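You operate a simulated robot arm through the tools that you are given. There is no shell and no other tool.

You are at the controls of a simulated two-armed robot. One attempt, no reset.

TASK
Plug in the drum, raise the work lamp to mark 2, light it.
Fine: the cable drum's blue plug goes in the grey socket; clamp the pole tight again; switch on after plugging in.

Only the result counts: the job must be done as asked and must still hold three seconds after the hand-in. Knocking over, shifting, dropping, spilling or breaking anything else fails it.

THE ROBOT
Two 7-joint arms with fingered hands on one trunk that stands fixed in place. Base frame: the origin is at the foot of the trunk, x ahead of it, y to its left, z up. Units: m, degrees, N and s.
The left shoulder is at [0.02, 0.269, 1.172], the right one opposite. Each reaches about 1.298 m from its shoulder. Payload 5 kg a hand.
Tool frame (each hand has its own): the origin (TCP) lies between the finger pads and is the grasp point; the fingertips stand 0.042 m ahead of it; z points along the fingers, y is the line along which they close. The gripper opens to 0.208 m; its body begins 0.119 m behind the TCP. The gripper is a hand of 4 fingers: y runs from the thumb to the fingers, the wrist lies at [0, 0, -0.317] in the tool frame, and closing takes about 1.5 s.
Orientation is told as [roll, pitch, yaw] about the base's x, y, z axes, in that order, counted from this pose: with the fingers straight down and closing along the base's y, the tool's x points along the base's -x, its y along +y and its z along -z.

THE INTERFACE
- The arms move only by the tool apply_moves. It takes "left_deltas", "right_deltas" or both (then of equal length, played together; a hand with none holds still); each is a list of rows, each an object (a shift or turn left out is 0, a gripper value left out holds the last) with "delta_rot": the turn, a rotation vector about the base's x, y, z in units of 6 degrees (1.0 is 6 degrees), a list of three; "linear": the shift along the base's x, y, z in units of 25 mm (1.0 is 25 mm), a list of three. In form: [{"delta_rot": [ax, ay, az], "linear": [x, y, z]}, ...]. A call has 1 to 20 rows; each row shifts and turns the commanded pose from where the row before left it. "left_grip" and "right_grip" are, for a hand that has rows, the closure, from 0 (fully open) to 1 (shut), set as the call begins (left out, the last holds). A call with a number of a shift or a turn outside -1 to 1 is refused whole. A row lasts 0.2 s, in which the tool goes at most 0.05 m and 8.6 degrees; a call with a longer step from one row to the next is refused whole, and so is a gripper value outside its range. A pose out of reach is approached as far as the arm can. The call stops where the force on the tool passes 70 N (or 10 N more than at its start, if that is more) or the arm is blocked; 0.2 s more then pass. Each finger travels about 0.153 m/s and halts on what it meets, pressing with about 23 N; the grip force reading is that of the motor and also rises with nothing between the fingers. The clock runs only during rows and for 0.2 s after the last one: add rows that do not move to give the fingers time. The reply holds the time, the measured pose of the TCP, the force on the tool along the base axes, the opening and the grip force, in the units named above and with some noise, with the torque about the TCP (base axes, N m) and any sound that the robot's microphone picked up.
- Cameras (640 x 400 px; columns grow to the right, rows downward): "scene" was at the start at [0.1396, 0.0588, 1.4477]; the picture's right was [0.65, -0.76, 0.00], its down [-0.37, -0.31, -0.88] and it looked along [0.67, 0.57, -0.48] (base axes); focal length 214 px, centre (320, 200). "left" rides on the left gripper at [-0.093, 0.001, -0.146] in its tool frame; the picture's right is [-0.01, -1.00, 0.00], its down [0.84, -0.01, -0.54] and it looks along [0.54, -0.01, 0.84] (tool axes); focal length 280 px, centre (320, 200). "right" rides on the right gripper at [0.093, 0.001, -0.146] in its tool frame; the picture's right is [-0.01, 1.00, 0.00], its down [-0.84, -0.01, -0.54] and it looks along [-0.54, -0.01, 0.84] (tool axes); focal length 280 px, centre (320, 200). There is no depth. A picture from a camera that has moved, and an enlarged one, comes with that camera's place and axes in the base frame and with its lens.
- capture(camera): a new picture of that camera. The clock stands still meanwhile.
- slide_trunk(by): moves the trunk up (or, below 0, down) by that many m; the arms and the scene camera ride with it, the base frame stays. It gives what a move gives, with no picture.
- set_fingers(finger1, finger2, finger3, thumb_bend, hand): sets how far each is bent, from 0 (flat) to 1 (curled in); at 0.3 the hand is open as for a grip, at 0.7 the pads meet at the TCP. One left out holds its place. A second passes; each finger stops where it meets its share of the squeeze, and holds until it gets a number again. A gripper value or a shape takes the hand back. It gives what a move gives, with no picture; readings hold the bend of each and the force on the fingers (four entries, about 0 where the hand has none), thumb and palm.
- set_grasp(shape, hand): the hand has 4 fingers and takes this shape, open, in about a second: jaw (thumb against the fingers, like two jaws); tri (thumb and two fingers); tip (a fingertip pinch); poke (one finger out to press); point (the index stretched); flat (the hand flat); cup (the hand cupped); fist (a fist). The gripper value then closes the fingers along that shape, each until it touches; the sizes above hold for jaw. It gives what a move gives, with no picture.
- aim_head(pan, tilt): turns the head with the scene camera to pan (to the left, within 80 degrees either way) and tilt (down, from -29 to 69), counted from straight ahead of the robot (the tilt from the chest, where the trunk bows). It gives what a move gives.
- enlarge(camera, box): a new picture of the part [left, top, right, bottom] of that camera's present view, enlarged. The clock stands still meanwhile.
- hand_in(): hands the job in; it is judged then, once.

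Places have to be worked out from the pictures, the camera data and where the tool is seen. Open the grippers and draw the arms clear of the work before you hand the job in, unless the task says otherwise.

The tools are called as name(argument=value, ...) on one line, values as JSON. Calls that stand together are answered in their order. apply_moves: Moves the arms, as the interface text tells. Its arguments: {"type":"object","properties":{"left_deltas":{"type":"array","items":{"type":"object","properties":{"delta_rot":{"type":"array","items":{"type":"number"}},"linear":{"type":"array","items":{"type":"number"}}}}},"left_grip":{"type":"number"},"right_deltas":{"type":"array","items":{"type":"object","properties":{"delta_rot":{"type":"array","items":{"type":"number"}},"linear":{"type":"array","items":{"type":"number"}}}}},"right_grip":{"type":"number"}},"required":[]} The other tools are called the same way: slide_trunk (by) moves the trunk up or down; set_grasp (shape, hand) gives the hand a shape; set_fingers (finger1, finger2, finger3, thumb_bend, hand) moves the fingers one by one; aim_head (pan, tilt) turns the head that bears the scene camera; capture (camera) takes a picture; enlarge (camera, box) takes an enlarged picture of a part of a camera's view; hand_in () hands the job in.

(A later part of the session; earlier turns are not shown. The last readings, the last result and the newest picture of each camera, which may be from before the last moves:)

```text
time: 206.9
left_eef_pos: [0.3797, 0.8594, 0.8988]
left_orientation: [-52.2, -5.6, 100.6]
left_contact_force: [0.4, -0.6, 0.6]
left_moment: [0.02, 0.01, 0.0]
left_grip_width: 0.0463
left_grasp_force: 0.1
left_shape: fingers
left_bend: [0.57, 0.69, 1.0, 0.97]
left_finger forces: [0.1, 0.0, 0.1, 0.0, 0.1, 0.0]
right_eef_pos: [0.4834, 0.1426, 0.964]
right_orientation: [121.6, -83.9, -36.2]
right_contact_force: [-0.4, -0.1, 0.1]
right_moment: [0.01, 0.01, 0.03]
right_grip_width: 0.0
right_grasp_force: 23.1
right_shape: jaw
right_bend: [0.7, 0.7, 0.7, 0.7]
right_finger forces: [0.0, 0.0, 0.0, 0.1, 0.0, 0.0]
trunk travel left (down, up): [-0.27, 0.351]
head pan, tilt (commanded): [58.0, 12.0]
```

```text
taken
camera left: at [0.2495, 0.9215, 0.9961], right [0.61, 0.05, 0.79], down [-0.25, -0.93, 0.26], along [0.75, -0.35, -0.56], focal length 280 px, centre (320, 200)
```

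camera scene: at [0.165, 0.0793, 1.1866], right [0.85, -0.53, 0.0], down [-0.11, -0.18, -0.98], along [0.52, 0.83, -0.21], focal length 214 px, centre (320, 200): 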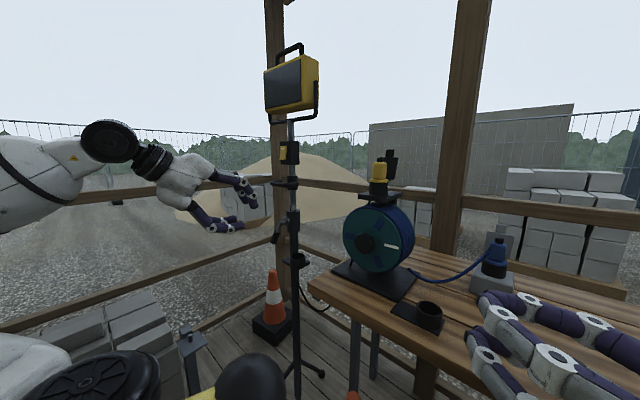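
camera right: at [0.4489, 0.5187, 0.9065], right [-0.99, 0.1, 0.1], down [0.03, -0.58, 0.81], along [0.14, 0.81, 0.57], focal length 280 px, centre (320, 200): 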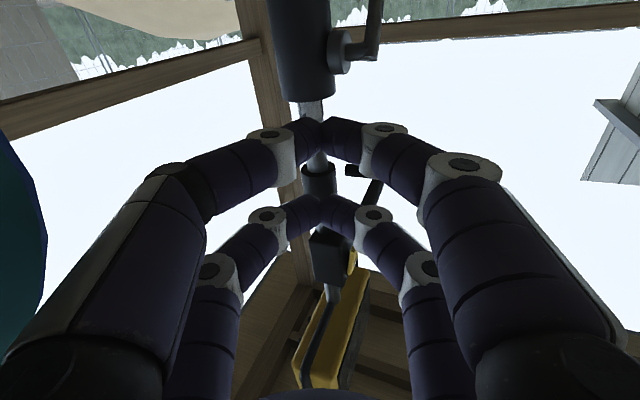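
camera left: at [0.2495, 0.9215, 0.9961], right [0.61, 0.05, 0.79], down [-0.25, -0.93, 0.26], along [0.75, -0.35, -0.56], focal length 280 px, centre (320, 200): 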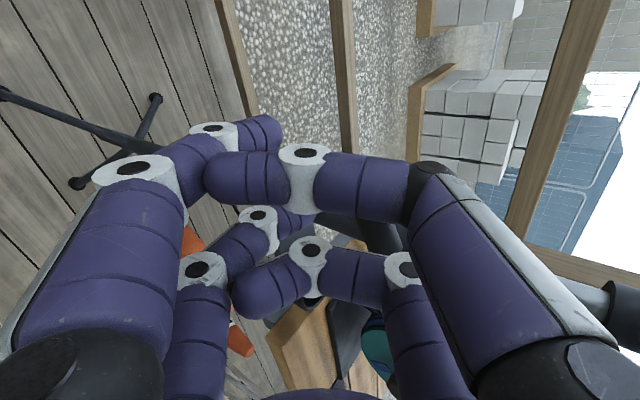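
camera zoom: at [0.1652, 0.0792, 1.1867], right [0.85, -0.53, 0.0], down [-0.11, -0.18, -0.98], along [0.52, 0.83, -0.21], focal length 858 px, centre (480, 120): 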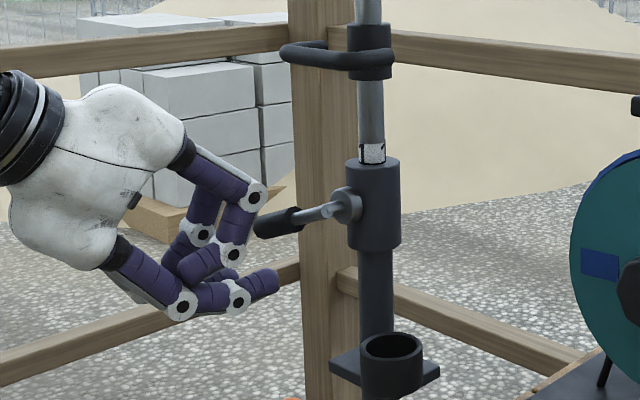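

The lever is clearly visible, nearly horizontal, with my lower digits beneath it. I raise the hand to push the lever up to the end of its travel.

apply_moves(left_deltas=[{"linear": [0, 0, 0.6]}, {"linear": [0, 0, 0.6]}, {"linear": [0, 0, 0.4]}, {}])

enlarge(camera="scene", box=[230, 170, 330, 270])

```text
time: 207.9
left_eef_pos: [0.3788, 0.8588, 0.94]
left_orientation: [-52.1, -5.6, 100.6]
left_contact_force: [-0.8, 0.3, -1.5]
left_moment: [0.0, 0.04, -0.02]
left_grip_width: 0.047
left_grasp_force: 0.3
left_shape: fingers
left_bend: [0.57, 0.69, 1.0, 0.98]
left_finger forces: [0.0, 1.0, 0.0, 0.0, 0.0, 0.0]
right_eef_pos: [0.4837, 0.1414, 0.9636]
right_orientation: [121.6, -84.0, -36.1]
right_contact_force: [0.2, -0.1, -0.1]
right_moment: [0.01, -0.01, -0.02]
right_grip_width: 0.0002
right_grasp_force: 22.7
right_shape: jaw
right_bend: [0.7, 0.7, 0.7, 0.7]
right_finger forces: [0.0, 0.0, 0.0, 0.0, 0.0, 0.1]
trunk travel left (down, up): [-0.27, 0.351]
head pan, tilt (commanded): [58.0, 12.0]
```

```text
4.00 times, centred on (280, 220) of scene
camera zoom: at [0.1651, 0.0793, 1.1867], right [0.85, -0.53, 0.0], down [-0.11, -0.18, -0.98], along [0.52, 0.83, -0.21], focal length 858 px, centre (480, 120)
```

zoom: 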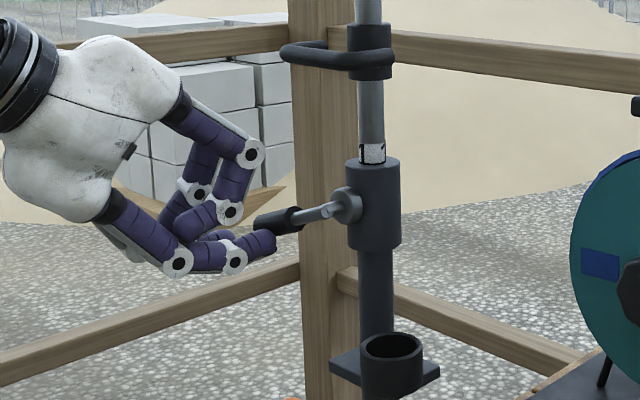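

Just touching (1 N). I raise further to turn the lever up.

apply_moves(left_deltas=[{"linear": [0, 0, 0.4]}, {"linear": [0, 0, 0.4]}, {"linear": [0, 0, 0.4]}, {}])

enlarge(camera="scene", box=[230, 170, 330, 270])

```text
time: 208.9
left_eef_pos: [0.3787, 0.8602, 0.9693]
left_orientation: [-52.1, -5.6, 100.7]
left_contact_force: [-2.3, 1.1, -1.7]
left_moment: [0.08, 0.17, -0.01]
left_grip_width: 0.0478
left_grasp_force: 1.3
left_shape: fingers
left_bend: [0.57, 0.68, 1.0, 0.98]
left_finger forces: [0.1, 3.0, 0.0, 0.0, 0.0, 0.1]
right_eef_pos: [0.4842, 0.1412, 0.9636]
right_orientation: [121.6, -84.0, -36.2]
right_contact_force: [0.1, -0.1, 0.4]
right_moment: [0.01, 0.01, 0.02]
right_grip_width: 0.0
right_grasp_force: 22.6
right_shape: jaw
right_bend: [0.7, 0.7, 0.7, 0.7]
right_finger forces: [0.0, 0.1, 0.0, 0.1, 0.0, 0.0]
trunk travel left (down, up): [-0.27, 0.351]
head pan, tilt (commanded): [58.0, 12.0]
```

```text
4.00 times, centred on (280, 220) of scene
camera zoom: at [0.1649, 0.0793, 1.1867], right [0.85, -0.53, 0.0], down [-0.11, -0.18, -0.98], along [0.52, 0.83, -0.21], focal length 858 px, centre (480, 120)
```

zoom: 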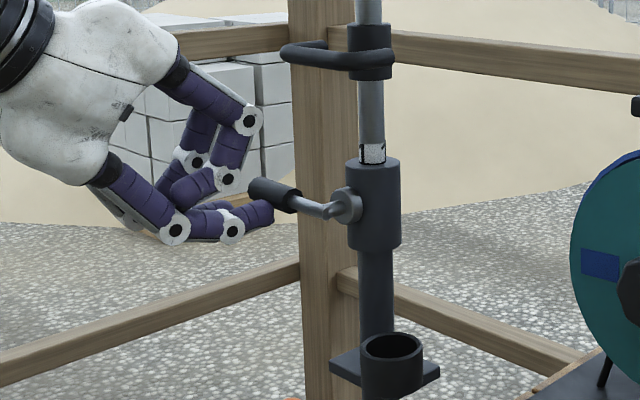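

The lever turns freely now (2–3 N), so the clamp is loose, and the pole stays put. I push it a little further, then withdraw and go to the handle.

apply_moves(left_deltas=[{"linear": [0, 0, 0.5]}, {"linear": [0, -0.1, 0.5]}, {}])

enlarge(camera="scene", box=[230, 170, 330, 270])

```text
time: 209.7
left_eef_pos: [0.3786, 0.8583, 0.9946]
left_orientation: [-52.1, -5.6, 100.5]
left_contact_force: [-3.3, -1.0, -3.8]
left_moment: [0.05, 0.21, -0.04]
left_grip_width: 0.0477
left_grasp_force: 2.1
left_shape: fingers
left_bend: [0.57, 0.67, 1.0, 0.98]
left_finger forces: [0.0, 4.3, 0.0, 0.0, 0.0, 0.0]
right_eef_pos: [0.4851, 0.1414, 0.9642]
right_orientation: [121.7, -84.0, -36.2]
right_contact_force: [-0.1, 0.3, 0.4]
right_moment: [-0.02, 0.0, 0.0]
right_grip_width: 0.0
right_grasp_force: 22.5
right_shape: jaw
right_bend: [0.7, 0.7, 0.7, 0.7]
right_finger forces: [0.1, 0.0, 0.1, 0.0, 0.0, 0.1]
trunk travel left (down, up): [-0.27, 0.351]
head pan, tilt (commanded): [58.0, 12.0]
```

```text
4.00 times, centred on (280, 220) of scene
camera zoom: at [0.1649, 0.0793, 1.1867], right [0.85, -0.53, 0.0], down [-0.11, -0.18, -0.98], along [0.52, 0.83, -0.21], focal length 858 px, centre (480, 120)
```

zoom: 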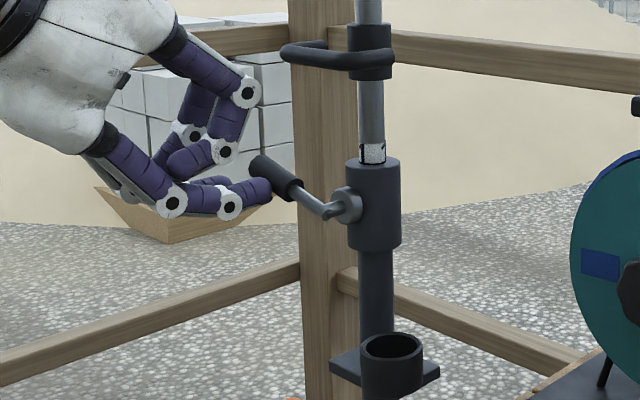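

The lever is well past horizontal (≈125°), clearly loose. I withdraw the left hand and go to the pre-grasp behind the handle, reopening it as a jaw.

apply_moves(left_deltas=[{"linear": [-0.77, -0.2, 0.3]}, {"linear": [-0.77, -0.2, 0.605]}, {"linear": [-0.77, -0.2, 0.605]}, {"linear": [-0.77, -0.4, 0.8]}, {"linear": [-0.2, -0.8, 0.9]}, {"linear": [-0.1, -0.9, 0.9]}, {"linear": [0, -0.9, 0.9]}, {"linear": [0, -0.8, 0.9]}, {"linear": [0, 0, 0.9]}, {"linear": [0, 0, 0.6]}])

apply_moves(left_deltas=[{}, {}, {}, {}, {}], left_grip=0.77)

capture(camera="left")

enlarge(camera="scene", box=[210, 110, 330, 230])

```text
time: 211.9
left_eef_pos: [0.2948, 0.7475, 1.181]
left_orientation: [-52.2, -5.6, 100.6]
left_contact_force: [0.0, 0.5, 0.0]
left_moment: [0.0, 0.01, -0.02]
left_grip_width: 0.0487
left_grasp_force: 0.1
left_shape: fingers
left_bend: [0.57, 0.69, 1.0, 0.98]
left_finger forces: [0.1, 0.1, 0.1, 0.0, 0.0, 0.0]
right_eef_pos: [0.486, 0.1422, 0.9649]
right_orientation: [121.5, -83.9, -36.1]
right_contact_force: [-0.7, -0.1, 0.1]
right_moment: [0.0, -0.01, -0.03]
right_grip_width: 0.0001
right_grasp_force: 22.5
right_shape: jaw
right_bend: [0.7, 0.7, 0.7, 0.7]
right_finger forces: [0.0, 0.0, 0.0, 0.0, 0.1, 0.0]
trunk travel left (down, up): [-0.27, 0.351]
head pan, tilt (commanded): [58.0, 12.0]
```

```text
time: 213.1
left_eef_pos: [0.2953, 0.7478, 1.1807]
left_orientation: [-52.2, -5.7, 100.6]
left_contact_force: [-0.3, 0.1, -0.3]
left_moment: [0.0, -0.01, 0.0]
left_grip_width: 0.0474
left_grasp_force: 0.0
left_shape: jaw
left_bend: [0.73, 0.73, 0.73, 0.7]
left_finger forces: [0.0, 0.0, 0.0, 0.0, 0.0, 0.0]
right_eef_pos: [0.4852, 0.1407, 0.9642]
right_orientation: [121.6, -84.0, -36.2]
right_contact_force: [0.3, 0.3, -0.5]
right_moment: [-0.01, 0.0, 0.02]
right_grip_width: 0.0
right_grasp_force: 22.6
right_shape: jaw
right_bend: [0.7, 0.7, 0.7, 0.7]
right_finger forces: [0.0, 0.0, 0.1, 0.0, 0.1, 0.0]
trunk travel left (down, up): [-0.27, 0.351]
head pan, tilt (commanded): [58.0, 12.0]
```

```text
taken
camera left: at [0.1644, 0.8095, 1.2778], right [0.61, 0.05, 0.79], down [-0.25, -0.93, 0.26], along [0.75, -0.35, -0.56], focal length 280 px, centre (320, 200)
```

left: 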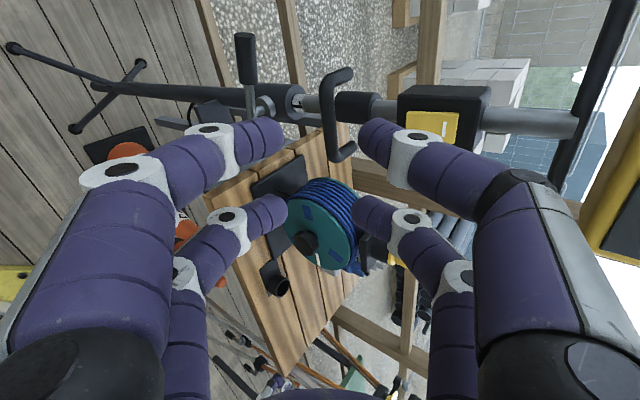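

```text
3.33 times, centred on (270, 170) of scene
camera zoom: at [0.165, 0.0792, 1.1867], right [0.85, -0.53, 0.0], down [-0.11, -0.18, -0.98], along [0.52, 0.83, -0.21], focal length 715 px, centre (487, 300)
```

zoom: 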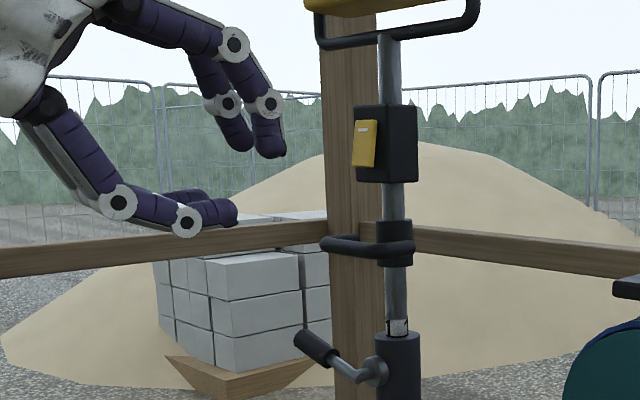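

The lever stays loose. I re-measure the handle bar with zooms since the stand may have shifted slightly.

enlarge(camera="left", box=[240, 30, 440, 190])

enlarge(camera="scene", box=[265, 180, 325, 240])

```text
2.50 times, centred on (340, 110) of left
camera zoom: at [0.1644, 0.8095, 1.2778], right [0.61, 0.05, 0.79], down [-0.25, -0.93, 0.26], along [0.75, -0.35, -0.56], focal length 701 px, centre (270, 425)
```

zoom: 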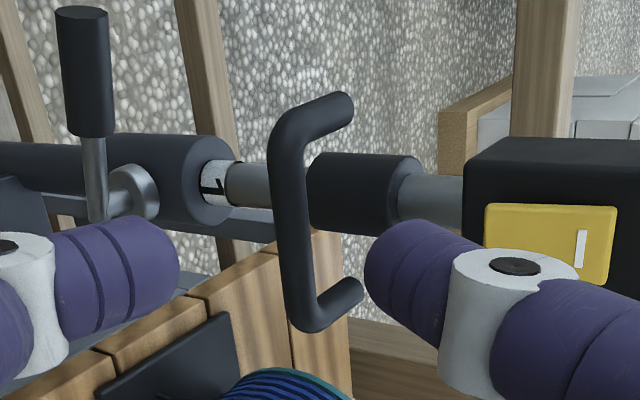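

```text
6.67 times, centred on (295, 210) of scene
camera zoom: at [0.165, 0.0792, 1.1867], right [0.85, -0.53, 0.0], down [-0.11, -0.18, -0.98], along [0.52, 0.83, -0.21], focal length 1430 px, centre (487, 133)
```

zoom: 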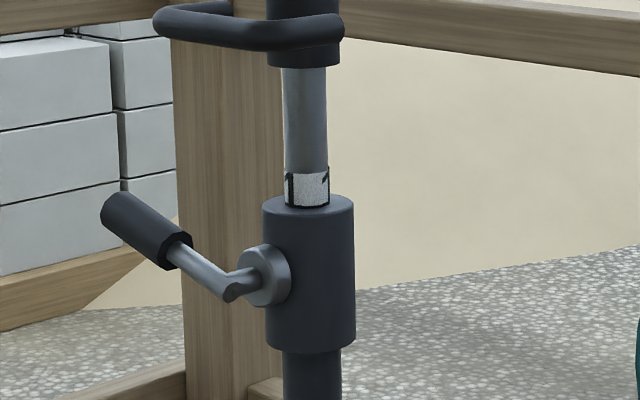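

Bar centre now ≈ (0.436, 0.784, 1.083); my hand is exactly in line. I advance along the finger direction to the bar.

apply_moves(left_deltas=[{"linear": [0.737, 0.191, -0.579]}, {"linear": [0.737, 0.191, -0.579]}, {"linear": [0.737, 0.191, -0.579]}, {"linear": [0.737, 0.191, -0.579]}, {}])

enlarge(camera="scene", box=[240, 130, 330, 220])

apply_moves(left_deltas=[{"linear": [0.737, 0.191, -0.579]}, {"linear": [0.737, 0.191, -0.579]}, {}])

enlarge(camera="scene", box=[240, 130, 330, 220])

```text
time: 214.3
left_eef_pos: [0.3675, 0.7695, 1.1195]
left_orientation: [-52.2, -5.4, 100.6]
left_contact_force: [0.5, 0.1, -1.2]
left_moment: [-0.02, -0.03, -0.04]
left_grip_width: 0.0474
left_grasp_force: 0.1
left_shape: jaw
left_bend: [0.73, 0.73, 0.73, 0.7]
left_finger forces: [0.0, 0.1, 0.0, 0.0, 0.0, 0.1]
right_eef_pos: [0.4853, 0.1415, 0.9646]
right_orientation: [121.4, -84.0, -36.0]
right_contact_force: [0.4, 0.7, -0.4]
right_moment: [0.01, -0.02, 0.02]
right_grip_width: 0.0001
right_grasp_force: 23.2
right_shape: jaw
right_bend: [0.7, 0.7, 0.7, 0.7]
right_finger forces: [0.0, 0.0, 0.0, 0.1, 0.1, 0.0]
trunk travel left (down, up): [-0.27, 0.351]
head pan, tilt (commanded): [58.0, 12.0]
```

```text
4.44 times, centred on (285, 175) of scene
camera zoom: at [0.1654, 0.0798, 1.1867], right [0.85, -0.53, 0.0], down [-0.11, -0.18, -0.98], along [0.52, 0.83, -0.21], focal length 953 px, centre (476, 311)
```

zoom: 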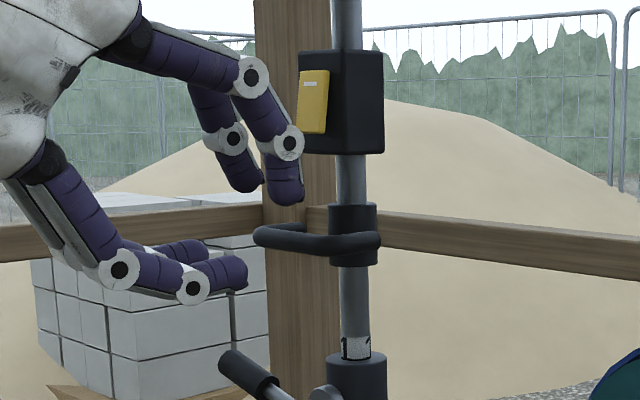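

```text
time: 215.1
left_eef_pos: [0.4051, 0.7776, 1.0926]
left_orientation: [-52.3, -5.7, 100.6]
left_contact_force: [0.3, 0.4, 0.9]
left_moment: [0.01, -0.02, 0.0]
left_grip_width: 0.0478
left_grasp_force: 0.1
left_shape: jaw
left_bend: [0.73, 0.73, 0.73, 0.7]
left_finger forces: [0.0, 0.0, 0.0, 0.0, 0.0, 0.1]
right_eef_pos: [0.4855, 0.1426, 0.9648]
right_orientation: [121.6, -84.0, -36.2]
right_contact_force: [0.7, 0.2, -0.3]
right_moment: [0.02, 0.0, 0.07]
right_grip_width: 0.0003
right_grasp_force: 23.0
right_shape: jaw
right_bend: [0.7, 0.7, 0.7, 0.7]
right_finger forces: [0.0, 0.0, 0.1, 0.0, 0.1, 0.0]
trunk travel left (down, up): [-0.27, 0.351]
head pan, tilt (commanded): [58.0, 12.0]
```

```text
4.44 times, centred on (285, 175) of scene
camera zoom: at [0.1653, 0.0794, 1.1867], right [0.85, -0.53, 0.0], down [-0.11, -0.18, -0.98], along [0.52, 0.83, -0.21], focal length 953 px, centre (476, 311)
```

zoom: 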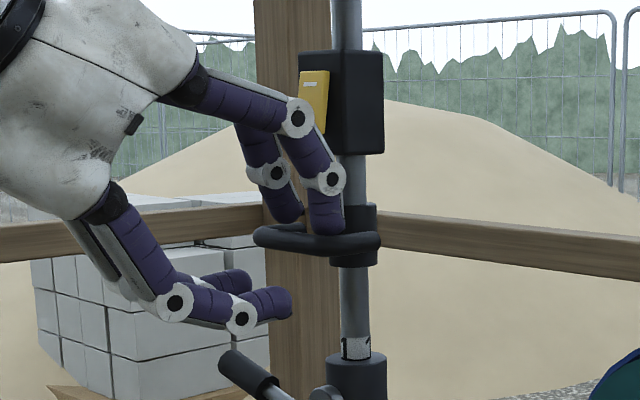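

In place without contact. I close on the bar and lift a little, watching force and the ring.

apply_moves(left_deltas=[{}, {}, {}, {}, {}, {}], left_grip=1)

apply_moves(left_deltas=[{"linear": [0, 0, 0.3]}, {"linear": [0, 0, 0.3]}, {}])

enlarge(camera="scene", box=[265, 180, 325, 240])

```text
time: 216.5
left_eef_pos: [0.4062, 0.7777, 1.093]
left_orientation: [-52.2, -5.6, 100.6]
left_contact_force: [4.8, 0.5, -1.5]
left_moment: [0.01, -0.17, 0.11]
left_grip_width: 0.0181
left_grasp_force: 23.0
left_shape: jaw
left_bend: [0.7, 0.7, 0.73, 0.7]
left_finger forces: [20.8, 18.0, 21.0, 0.0, 16.7, 0.0]
right_eef_pos: [0.4849, 0.141, 0.9647]
right_orientation: [121.3, -84.0, -36.1]
right_contact_force: [0.3, 0.5, -1.1]
right_moment: [0.01, 0.03, -0.03]
right_grip_width: 0.0
right_grasp_force: 23.2
right_shape: jaw
right_bend: [0.7, 0.7, 0.7, 0.7]
right_finger forces: [0.0, 0.1, 0.0, 0.0, 0.1, 0.0]
trunk travel left (down, up): [-0.27, 0.351]
head pan, tilt (commanded): [58.0, 12.0]
```

```text
time: 217.3
left_eef_pos: [0.4055, 0.7781, 1.1088]
left_orientation: [-52.2, -5.6, 100.7]
left_contact_force: [4.1, -2.9, 0.2]
left_moment: [0.01, -0.23, 0.09]
left_grip_width: 0.0186
left_grasp_force: 23.0
left_shape: jaw
left_bend: [0.7, 0.7, 0.73, 0.7]
left_finger forces: [20.9, 18.2, 21.2, 0.1, 17.8, 0.1]
right_eef_pos: [0.4849, 0.1415, 0.9649]
right_orientation: [121.5, -83.9, -36.2]
right_contact_force: [-0.2, -0.7, 0.5]
right_moment: [0.0, 0.0, 0.0]
right_grip_width: 0.0003
right_grasp_force: 23.4
right_shape: jaw
right_bend: [0.7, 0.7, 0.7, 0.7]
right_finger forces: [0.0, 0.0, 0.0, 0.1, 0.0, 0.0]
trunk travel left (down, up): [-0.27, 0.351]
head pan, tilt (commanded): [58.0, 12.0]
```

```text
6.67 times, centred on (295, 210) of scene
camera zoom: at [0.1653, 0.0791, 1.1867], right [0.85, -0.53, 0.0], down [-0.11, -0.18, -0.98], along [0.52, 0.83, -0.21], focal length 1430 px, centre (487, 133)
```

zoom: 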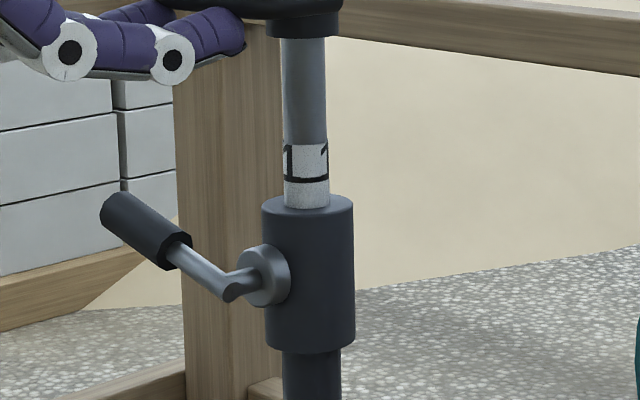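

The pole slides up easily and stays in hand: the "1" with its black line has risen and more of the white scale appears. I keep lifting in steps.

apply_moves(left_deltas=[{"linear": [0, 0, 0.4]}, {"linear": [0, 0, 0.4]}, {"linear": [0, 0, 0.4]}, {}])

enlarge(camera="scene", box=[265, 170, 325, 230])

```text
time: 218.3
left_eef_pos: [0.4062, 0.7778, 1.1384]
left_orientation: [-52.2, -5.6, 100.6]
left_contact_force: [3.3, 2.1, -0.8]
left_moment: [0.06, -0.21, 0.2]
left_grip_width: 0.0185
left_grasp_force: 22.7
left_shape: jaw
left_bend: [0.7, 0.7, 0.73, 0.7]
left_finger forces: [21.2, 18.6, 21.6, 0.0, 17.1, 0.0]
right_eef_pos: [0.4848, 0.1406, 0.9649]
right_orientation: [121.5, -84.0, -36.1]
right_contact_force: [-0.4, -0.1, 0.6]
right_moment: [0.0, 0.03, 0.01]
right_grip_width: 0.0
right_grasp_force: 23.1
right_shape: jaw
right_bend: [0.7, 0.7, 0.7, 0.7]
right_finger forces: [0.1, 0.1, 0.0, 0.0, 0.1, 0.0]
trunk travel left (down, up): [-0.27, 0.351]
head pan, tilt (commanded): [58.0, 12.0]
```

```text
6.67 times, centred on (295, 200) of scene
camera zoom: at [0.1653, 0.0795, 1.1866], right [0.85, -0.53, 0.0], down [-0.11, -0.18, -0.98], along [0.52, 0.83, -0.21], focal length 1430 px, centre (487, 200)
```

zoom: 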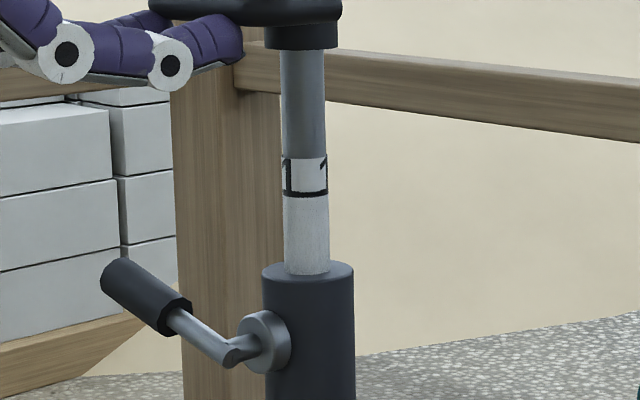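

The "1" line is about 4.5 cm above the collar; no "2" yet. I lift further.

apply_moves(left_deltas=[{"linear": [0, 0, 0.4]}, {"linear": [0, 0, 0.4]}, {"linear": [0, 0, 0.4]}, {}])

enlarge(camera="scene", box=[265, 170, 325, 230])

```text
time: 219.3
left_eef_pos: [0.4057, 0.7772, 1.1668]
left_orientation: [-52.2, -5.6, 100.6]
left_contact_force: [3.6, 11.5, -2.6]
left_moment: [0.06, -0.16, 0.43]
left_grip_width: 0.0179
left_grasp_force: 22.2
left_shape: jaw
left_bend: [0.7, 0.7, 0.73, 0.7]
left_finger forces: [20.5, 18.2, 22.0, 0.0, 16.1, 0.1]
right_eef_pos: [0.4858, 0.1417, 0.9639]
right_orientation: [121.1, -84.2, -35.8]
right_contact_force: [-0.7, 0.8, -0.2]
right_moment: [-0.01, 0.01, -0.02]
right_grip_width: 0.0004
right_grasp_force: 22.7
right_shape: jaw
right_bend: [0.7, 0.7, 0.7, 0.7]
right_finger forces: [0.1, 0.0, 0.1, 0.0, 0.0, 0.0]
trunk travel left (down, up): [-0.27, 0.351]
head pan, tilt (commanded): [58.0, 12.0]
```

```text
6.67 times, centred on (295, 200) of scene
camera zoom: at [0.1653, 0.0801, 1.1866], right [0.85, -0.53, 0.0], down [-0.11, -0.18, -0.98], along [0.52, 0.83, -0.21], focal length 1430 px, centre (487, 200)
```

zoom: 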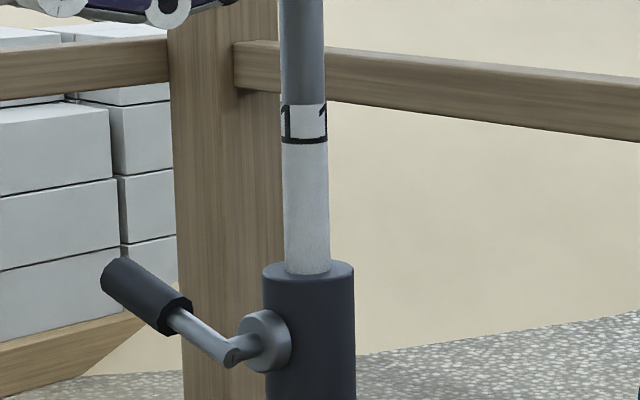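

Still only the white scale. I keep lifting, easing slightly toward +y to relieve the side force.

apply_moves(left_deltas=[{"linear": [0, 0.03, 0.4]}, {"linear": [0, 0.03, 0.4]}, {"linear": [0, 0, 0.4]}, {}])

enlarge(camera="scene", box=[265, 160, 325, 220])

```text
time: 220.3
left_eef_pos: [0.4049, 0.7781, 1.198]
left_orientation: [-52.2, -5.7, 100.6]
left_contact_force: [1.3, 2.2, 0.0]
left_moment: [0.1, -0.14, 0.23]
left_grip_width: 0.0181
left_grasp_force: 23.0
left_shape: jaw
left_bend: [0.7, 0.7, 0.73, 0.7]
left_finger forces: [21.6, 18.9, 21.5, 0.0, 18.5, 0.0]
right_eef_pos: [0.485, 0.1417, 0.965]
right_orientation: [121.4, -84.0, -36.0]
right_contact_force: [0.5, -0.3, 0.8]
right_moment: [0.01, 0.0, 0.0]
right_grip_width: 0.0001
right_grasp_force: 23.3
right_shape: jaw
right_bend: [0.7, 0.7, 0.7, 0.7]
right_finger forces: [0.0, 0.0, 0.0, 0.0, 0.0, 0.0]
trunk travel left (down, up): [-0.27, 0.351]
head pan, tilt (commanded): [58.0, 12.0]
```

```text
6.67 times, centred on (295, 190) of scene
camera zoom: at [0.1651, 0.0794, 1.1867], right [0.85, -0.53, 0.0], down [-0.11, -0.18, -0.98], along [0.52, 0.83, -0.21], focal length 1430 px, centre (487, 267)
```

zoom: 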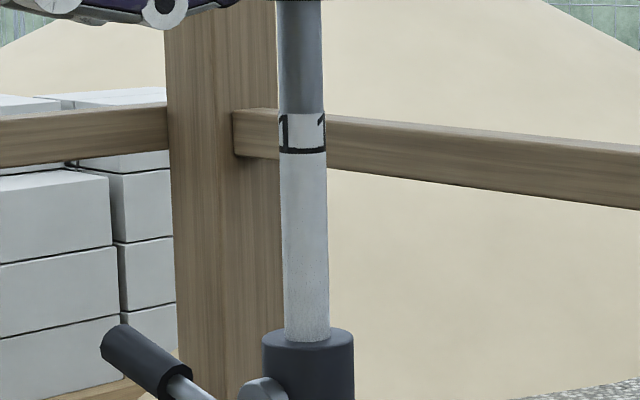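

The "1" line is ≈ 10.5 cm up; still no "2". I lift 2 cm more.

apply_moves(left_deltas=[{"linear": [0, 0, 0.4]}, {"linear": [0, 0, 0.4]}, {}])

enlarge(camera="scene", box=[265, 170, 325, 230])

```text
time: 221.1
left_eef_pos: [0.4049, 0.7791, 1.2189]
left_orientation: [-52.3, -5.7, 100.6]
left_contact_force: [-9.0, -4.2, 0.3]
left_moment: [0.04, -0.08, 0.05]
left_grip_width: 0.0185
left_grasp_force: 23.0
left_shape: jaw
left_bend: [0.7, 0.7, 0.73, 0.7]
left_finger forces: [23.6, 21.7, 20.6, 0.1, 19.4, 0.0]
right_eef_pos: [0.4842, 0.1403, 0.9644]
right_orientation: [121.8, -84.2, -36.5]
right_contact_force: [0.0, 0.0, 0.4]
right_moment: [-0.03, -0.01, 0.0]
right_grip_width: 0.0
right_grasp_force: 23.1
right_shape: jaw
right_bend: [0.7, 0.7, 0.7, 0.7]
right_finger forces: [0.0, 0.1, 0.1, 0.1, 0.1, 0.1]
trunk travel left (down, up): [-0.27, 0.351]
head pan, tilt (commanded): [58.0, 12.0]
```

```text
6.67 times, centred on (295, 200) of scene
camera zoom: at [0.1645, 0.079, 1.1868], right [0.85, -0.53, 0.0], down [-0.11, -0.18, -0.98], along [0.52, 0.83, -0.21], focal length 1430 px, centre (487, 200)
```

zoom: 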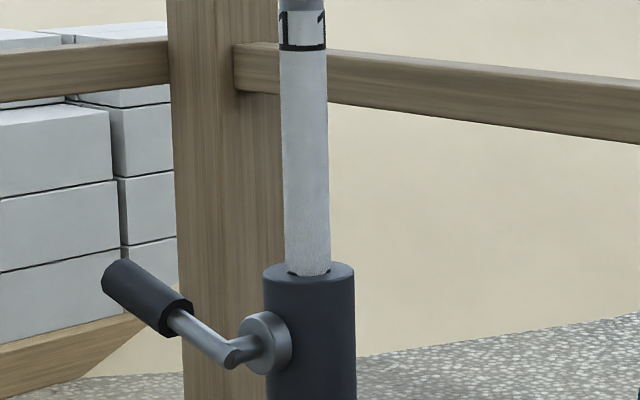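

The top of the next digit is just emerging at the collar; the spacing looks like 15 cm. I lift 1.6 cm more and then fine-tune.

apply_moves(left_deltas=[{"linear": [0, 0, 0.32]}, {"linear": [0, 0, 0.32]}, {}])

enlarge(camera="scene", box=[280, 190, 312, 222])

```text
time: 221.9
left_eef_pos: [0.4055, 0.7766, 1.2339]
left_orientation: [-52.3, -5.6, 100.6]
left_contact_force: [-5.9, -2.6, -0.7]
left_moment: [0.04, -0.13, 0.13]
left_grip_width: 0.0182
left_grasp_force: 22.9
left_shape: jaw
left_bend: [0.7, 0.7, 0.73, 0.7]
left_finger forces: [23.3, 21.3, 21.8, 0.0, 19.1, 0.0]
right_eef_pos: [0.4831, 0.142, 0.9656]
right_orientation: [121.7, -84.2, -36.3]
right_contact_force: [-0.2, -0.2, 0.8]
right_moment: [0.02, 0.0, -0.01]
right_grip_width: 0.0
right_grasp_force: 23.3
right_shape: jaw
right_bend: [0.7, 0.7, 0.7, 0.7]
right_finger forces: [0.1, 0.0, 0.0, 0.1, 0.0, 0.1]
trunk travel left (down, up): [-0.27, 0.351]
head pan, tilt (commanded): [58.0, 12.0]
```

```text
12.50 times, centred on (296, 206) of scene
camera zoom: at [0.1647, 0.0791, 1.1868], right [0.85, -0.53, 0.0], down [-0.11, -0.18, -0.98], along [0.52, 0.83, -0.21], focal length 2681 px, centre (620, 125)
```

zoom: 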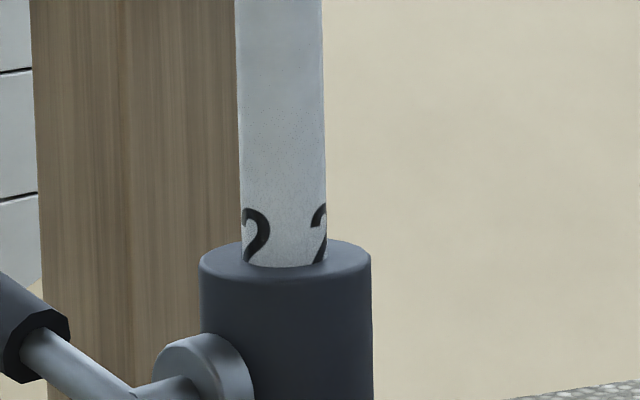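

The "2" is emerging, with about 17 mm of it visible; its line should be about 5 mm lower. I lift 5 mm and look again.

apply_moves(left_deltas=[{"linear": [0, 0, 0.2]}, {}])

enlarge(camera="scene", box=[280, 190, 312, 222])

```text
time: 222.5
left_eef_pos: [0.4062, 0.7778, 1.2382]
left_orientation: [-52.2, -5.7, 100.6]
left_contact_force: [-7.3, -1.1, -0.7]
left_moment: [-0.01, -0.05, 0.16]
left_grip_width: 0.0182
left_grasp_force: 23.2
left_shape: jaw
left_bend: [0.7, 0.7, 0.73, 0.7]
left_finger forces: [23.8, 22.0, 21.6, 0.1, 18.6, 0.0]
right_eef_pos: [0.4849, 0.1405, 0.9649]
right_orientation: [121.7, -84.1, -36.3]
right_contact_force: [0.1, -0.3, -0.1]
right_moment: [0.01, 0.03, 0.01]
right_grip_width: 0.0001
right_grasp_force: 23.1
right_shape: jaw
right_bend: [0.7, 0.7, 0.7, 0.7]
right_finger forces: [0.0, 0.0, 0.1, 0.1, 0.1, 0.0]
trunk travel left (down, up): [-0.27, 0.351]
head pan, tilt (commanded): [58.0, 12.0]
```

```text
12.50 times, centred on (296, 206) of scene
camera zoom: at [0.1646, 0.0792, 1.1868], right [0.85, -0.53, 0.0], down [-0.11, -0.18, -0.98], along [0.52, 0.83, -0.21], focal length 2681 px, centre (620, 125)
```

zoom: 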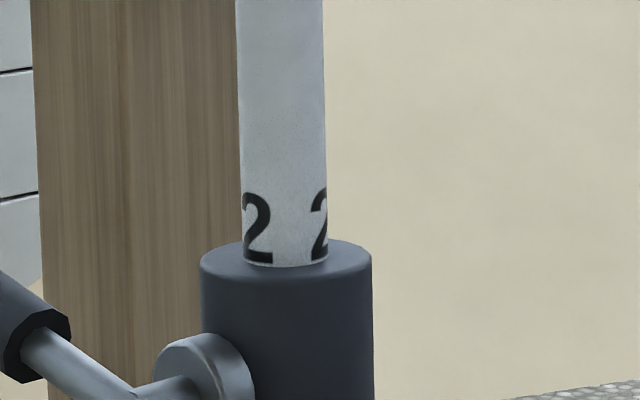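

The whole "2" shows; its line is just below. At the start the "1" line sat right at the collar's top edge, so I lift about 4.5 mm more to match.

apply_moves(left_deltas=[{"linear": [0, 0, 0.18]}, {}])

enlarge(camera="scene", box=[280, 190, 312, 222])

capture(camera="left")

```text
time: 223.1
left_eef_pos: [0.4055, 0.7786, 1.2433]
left_orientation: [-52.2, -5.6, 100.6]
left_contact_force: [-0.1, -0.9, -2.4]
left_moment: [-0.03, -0.1, 0.18]
left_grip_width: 0.0181
left_grasp_force: 23.2
left_shape: jaw
left_bend: [0.7, 0.7, 0.73, 0.7]
left_finger forces: [22.9, 20.5, 22.5, 0.0, 18.5, 0.2]
right_eef_pos: [0.4853, 0.142, 0.964]
right_orientation: [121.5, -84.0, -36.3]
right_contact_force: [-0.5, 0.3, 0.0]
right_moment: [0.02, 0.03, 0.02]
right_grip_width: 0.0001
right_grasp_force: 22.9
right_shape: jaw
right_bend: [0.7, 0.7, 0.7, 0.7]
right_finger forces: [0.0, 0.0, 0.0, 0.0, 0.0, 0.1]
trunk travel left (down, up): [-0.27, 0.351]
head pan, tilt (commanded): [58.0, 12.0]
```

```text
12.50 times, centred on (296, 206) of scene
camera zoom: at [0.1651, 0.0793, 1.1867], right [0.85, -0.53, 0.0], down [-0.11, -0.18, -0.98], along [0.52, 0.83, -0.21], focal length 2681 px, centre (620, 125)
```

zoom: 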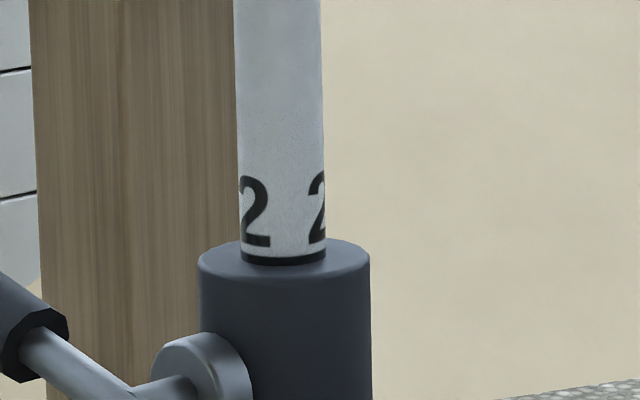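

```text
taken
camera left: at [0.275, 0.8393, 1.3409], right [0.61, 0.05, 0.79], down [-0.25, -0.93, 0.26], along [0.75, -0.36, -0.56], focal length 280 px, centre (320, 200)
```

left: 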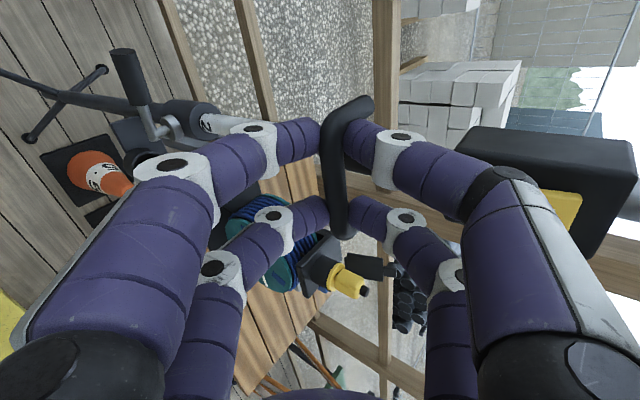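

The "2" line now sits right at the collar's top edge (15.0 cm of travel). I open the grip only slightly, keeping the digits under the bar as a catch, to see whether the pole holds by itself.

apply_moves(left_deltas=[{}, {}, {}, {}], left_grip=0.9)

enlarge(camera="scene", box=[280, 190, 312, 222])

enlarge(camera="scene", box=[240, 100, 330, 190])

```text
time: 224.1
left_eef_pos: [0.406, 0.7777, 1.2438]
left_orientation: [-52.2, -5.5, 100.7]
left_contact_force: [4.5, 0.1, 1.9]
left_moment: [-0.04, -0.1, 0.05]
left_grip_width: 0.0211
left_grasp_force: 0.0
left_shape: jaw
left_bend: [0.72, 0.72, 0.71, 0.7]
left_finger forces: [0.0, 0.1, 3.4, 0.0, 0.7, 0.1]
right_eef_pos: [0.4861, 0.14, 0.9638]
right_orientation: [121.4, -83.9, -36.2]
right_contact_force: [0.4, 0.0, 0.1]
right_moment: [0.01, -0.01, 0.0]
right_grip_width: 0.0
right_grasp_force: 22.9
right_shape: jaw
right_bend: [0.7, 0.7, 0.7, 0.7]
right_finger forces: [0.1, 0.0, 0.0, 0.0, 0.0, 0.0]
trunk travel left (down, up): [-0.27, 0.351]
head pan, tilt (commanded): [58.0, 12.0]
```

```text
12.50 times, centred on (296, 206) of scene
camera zoom: at [0.1652, 0.0792, 1.1867], right [0.85, -0.53, 0.0], down [-0.11, -0.18, -0.98], along [0.52, 0.83, -0.21], focal length 2681 px, centre (620, 125)
```

zoom: 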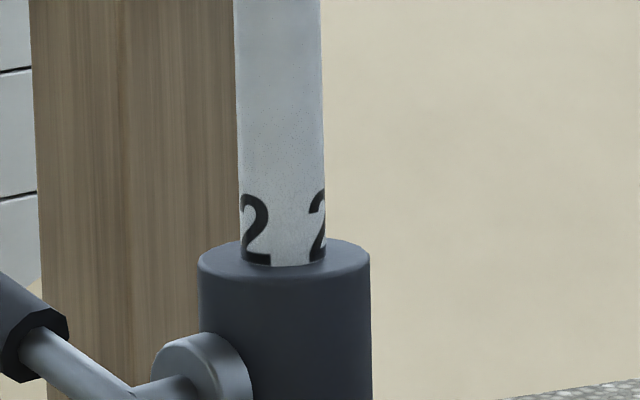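

```text
4.44 times, centred on (285, 145) of scene
camera zoom: at [0.1652, 0.0792, 1.1867], right [0.85, -0.53, 0.0], down [-0.11, -0.18, -0.98], along [0.52, 0.83, -0.21], focal length 953 px, centre (476, 444)
```

zoom: 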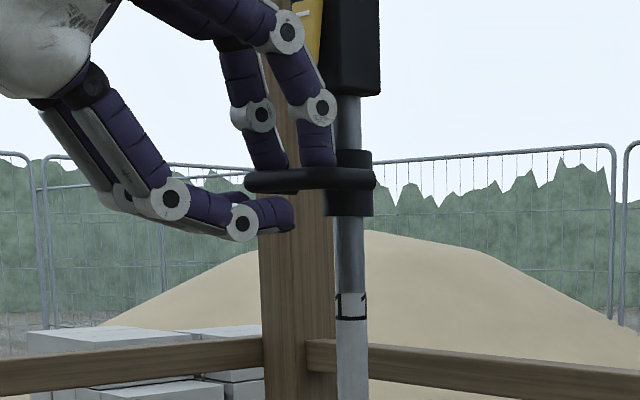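

The pole dipped 5 mm as the digits opened, but now it isn't resting on the lower digits (no force on them). I wait a second to see if it creeps.

apply_moves(left_deltas=[{}, {}, {}, {}, {}, {}, {}, {}, {}, {}])

enlarge(camera="scene", box=[280, 190, 312, 222])

enlarge(camera="scene", box=[240, 100, 330, 190])

```text
time: 226.3
left_eef_pos: [0.405, 0.7773, 1.2441]
left_orientation: [-52.2, -5.7, 100.6]
left_contact_force: [3.4, -0.2, 1.1]
left_moment: [-0.06, -0.07, 0.08]
left_grip_width: 0.0213
left_grasp_force: 0.0
left_shape: jaw
left_bend: [0.72, 0.72, 0.71, 0.7]
left_finger forces: [0.1, 0.0, 2.9, 0.0, 0.5, 0.0]
right_eef_pos: [0.4854, 0.1409, 0.9641]
right_orientation: [121.6, -84.0, -36.2]
right_contact_force: [0.3, -0.2, 0.3]
right_moment: [0.01, 0.03, -0.01]
right_grip_width: 0.0002
right_grasp_force: 22.9
right_shape: jaw
right_bend: [0.7, 0.7, 0.7, 0.7]
right_finger forces: [0.1, 0.0, 0.0, 0.0, 0.0, 0.0]
trunk travel left (down, up): [-0.27, 0.351]
head pan, tilt (commanded): [58.0, 12.0]
```

```text
12.50 times, centred on (296, 206) of scene
camera zoom: at [0.1652, 0.0792, 1.1867], right [0.85, -0.53, 0.0], down [-0.11, -0.18, -0.98], along [0.52, 0.83, -0.21], focal length 2681 px, centre (620, 125)
```

zoom: 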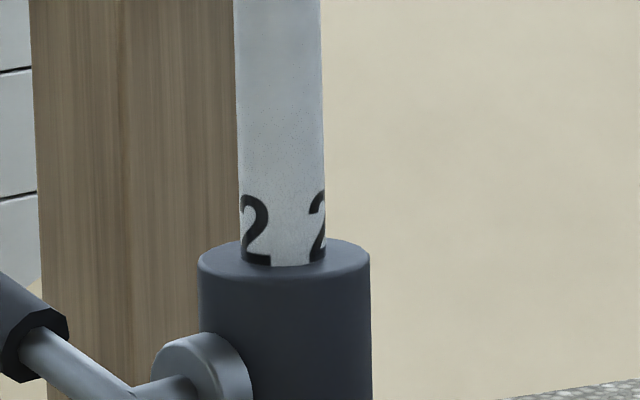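

```text
4.44 times, centred on (285, 145) of scene
camera zoom: at [0.1652, 0.0792, 1.1867], right [0.85, -0.53, 0.0], down [-0.11, -0.18, -0.98], along [0.52, 0.83, -0.21], focal length 953 px, centre (476, 444)
```

zoom: 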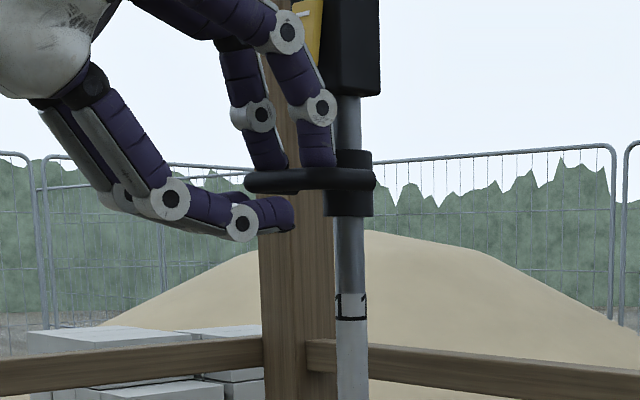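

The pole holds by itself with the clamp loose. Keeping this loose grip (2–3 mm play either side), I raise the hand so the lower digits push the bar up the missing 5 mm.

apply_moves(left_deltas=[{"linear": [0, 0, 0.2]}, {"linear": [0, 0, 0.12]}, {}])

enlarge(camera="scene", box=[280, 190, 312, 222])

```text
time: 227.1
left_eef_pos: [0.4058, 0.7774, 1.2514]
left_orientation: [-52.3, -5.7, 100.6]
left_contact_force: [-0.1, 0.6, 0.0]
left_moment: [-0.03, 0.03, 0.01]
left_grip_width: 0.0206
left_grasp_force: 0.1
left_shape: jaw
left_bend: [0.72, 0.72, 0.72, 0.7]
left_finger forces: [0.2, 0.0, 0.1, 0.0, 0.0, 0.0]
right_eef_pos: [0.4854, 0.1416, 0.9647]
right_orientation: [121.5, -84.0, -36.2]
right_contact_force: [0.2, 0.4, -0.7]
right_moment: [-0.02, -0.06, 0.0]
right_grip_width: 0.0001
right_grasp_force: 22.7
right_shape: jaw
right_bend: [0.7, 0.7, 0.7, 0.7]
right_finger forces: [0.0, 0.0, 0.1, 0.0, 0.0, 0.0]
trunk travel left (down, up): [-0.27, 0.351]
head pan, tilt (commanded): [58.0, 12.0]
```

```text
12.50 times, centred on (296, 206) of scene
camera zoom: at [0.165, 0.0793, 1.1867], right [0.85, -0.53, 0.0], down [-0.11, -0.18, -0.98], along [0.52, 0.83, -0.21], focal length 2681 px, centre (620, 125)
```

zoom: 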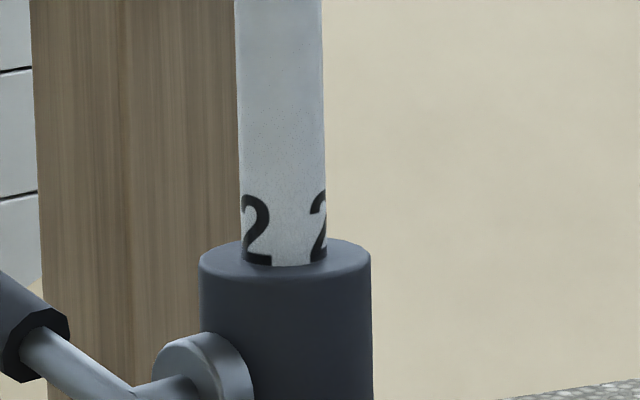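

Neither side touches yet. I raise another few millimetres.

apply_moves(left_deltas=[{"linear": [0, 0, 0.2]}, {}])

apply_moves(left_deltas=[{"linear": [0, 0, 0.2]}, {}])

enlarge(camera="scene", box=[280, 190, 312, 222])

```text
time: 227.7
left_eef_pos: [0.4057, 0.7775, 1.2564]
left_orientation: [-52.2, -5.6, 100.7]
left_contact_force: [-0.7, -0.8, -1.5]
left_moment: [-0.09, 0.06, 0.04]
left_grip_width: 0.0207
left_grasp_force: 0.0
left_shape: jaw
left_bend: [0.71, 0.72, 0.72, 0.7]
left_finger forces: [1.7, 0.0, 0.0, 0.0, 0.0, 0.0]
right_eef_pos: [0.4858, 0.1413, 0.9639]
right_orientation: [121.5, -84.0, -36.2]
right_contact_force: [-0.9, 0.6, 0.5]
right_moment: [0.02, 0.02, -0.01]
right_grip_width: 0.0
right_grasp_force: 23.0
right_shape: jaw
right_bend: [0.7, 0.7, 0.7, 0.7]
right_finger forces: [0.0, 0.0, 0.0, 0.1, 0.0, 0.1]
trunk travel left (down, up): [-0.27, 0.351]
head pan, tilt (commanded): [58.0, 12.0]
```

```text
time: 228.3
left_eef_pos: [0.4058, 0.7779, 1.2623]
left_orientation: [-52.2, -5.6, 100.6]
left_contact_force: [-2.5, -0.4, -3.0]
left_moment: [-0.11, 0.08, 0.11]
left_grip_width: 0.0213
left_grasp_force: 0.2
left_shape: jaw
left_bend: [0.71, 0.72, 0.72, 0.7]
left_finger forces: [3.1, 0.1, 0.0, 0.0, 0.0, 0.0]
right_eef_pos: [0.485, 0.1424, 0.966]
right_orientation: [121.5, -84.0, -36.1]
right_contact_force: [0.7, -0.5, 0.9]
right_moment: [-0.01, 0.0, -0.01]
right_grip_width: 0.0
right_grasp_force: 23.3
right_shape: jaw
right_bend: [0.7, 0.7, 0.7, 0.7]
right_finger forces: [0.0, 0.0, 0.0, 0.0, 0.0, 0.0]
trunk travel left (down, up): [-0.27, 0.351]
head pan, tilt (commanded): [58.0, 12.0]
```

```text
12.50 times, centred on (296, 206) of scene
camera zoom: at [0.165, 0.0793, 1.1867], right [0.85, -0.53, 0.0], down [-0.11, -0.18, -0.98], along [0.52, 0.83, -0.21], focal length 2681 px, centre (620, 125)
```

zoom: 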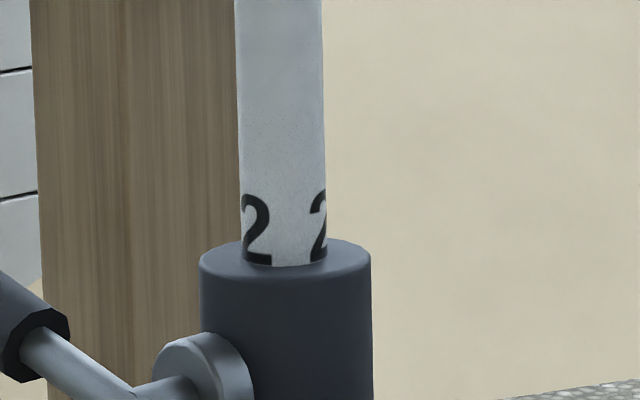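

Finger 1 is touching with 3 N; the pole hasn't moved yet. I continue in small steps.

apply_moves(left_deltas=[{"linear": [0, 0, 0.15]}, {}])

enlarge(camera="scene", box=[280, 190, 312, 222])

enlarge(camera="scene", box=[240, 100, 330, 190])

```text
time: 228.9
left_eef_pos: [0.4058, 0.7779, 1.2657]
left_orientation: [-52.2, -5.6, 100.6]
left_contact_force: [-2.7, -0.2, -2.0]
left_moment: [-0.11, 0.14, 0.1]
left_grip_width: 0.0213
left_grasp_force: 0.1
left_shape: jaw
left_bend: [0.71, 0.72, 0.72, 0.7]
left_finger forces: [3.3, 0.1, 0.0, 0.1, 0.0, 0.0]
right_eef_pos: [0.4846, 0.1422, 0.9648]
right_orientation: [121.7, -84.1, -36.2]
right_contact_force: [-0.1, 0.3, 0.4]
right_moment: [0.01, 0.04, 0.02]
right_grip_width: 0.0
right_grasp_force: 22.9
right_shape: jaw
right_bend: [0.7, 0.7, 0.7, 0.7]
right_finger forces: [0.1, 0.0, 0.0, 0.1, 0.0, 0.1]
trunk travel left (down, up): [-0.27, 0.351]
head pan, tilt (commanded): [58.0, 12.0]
```

```text
12.50 times, centred on (296, 206) of scene
camera zoom: at [0.1649, 0.0793, 1.1867], right [0.85, -0.53, 0.0], down [-0.11, -0.18, -0.98], along [0.52, 0.83, -0.21], focal length 2681 px, centre (620, 125)
```

zoom: 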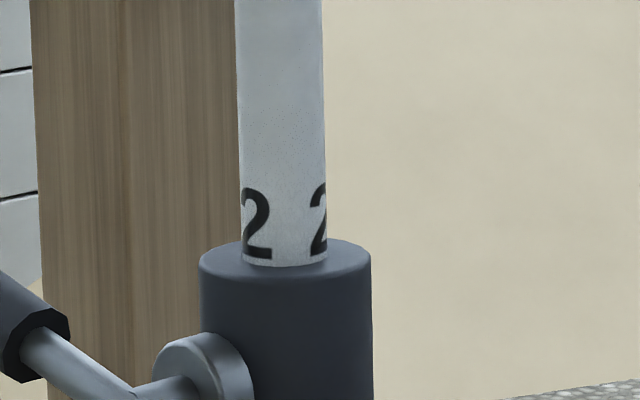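

```text
4.44 times, centred on (285, 145) of scene
camera zoom: at [0.1649, 0.0793, 1.1867], right [0.85, -0.53, 0.0], down [-0.11, -0.18, -0.98], along [0.52, 0.83, -0.21], focal length 953 px, centre (476, 444)
```

zoom: 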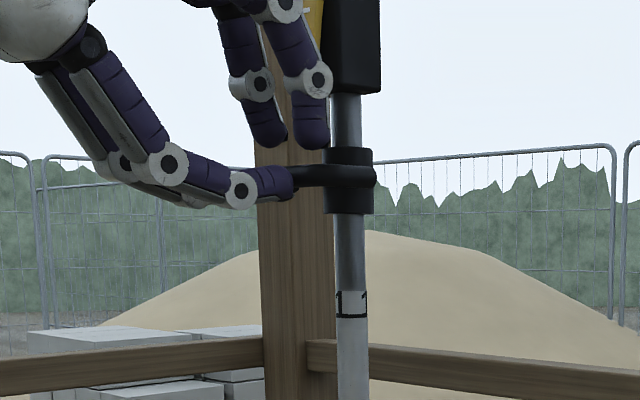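

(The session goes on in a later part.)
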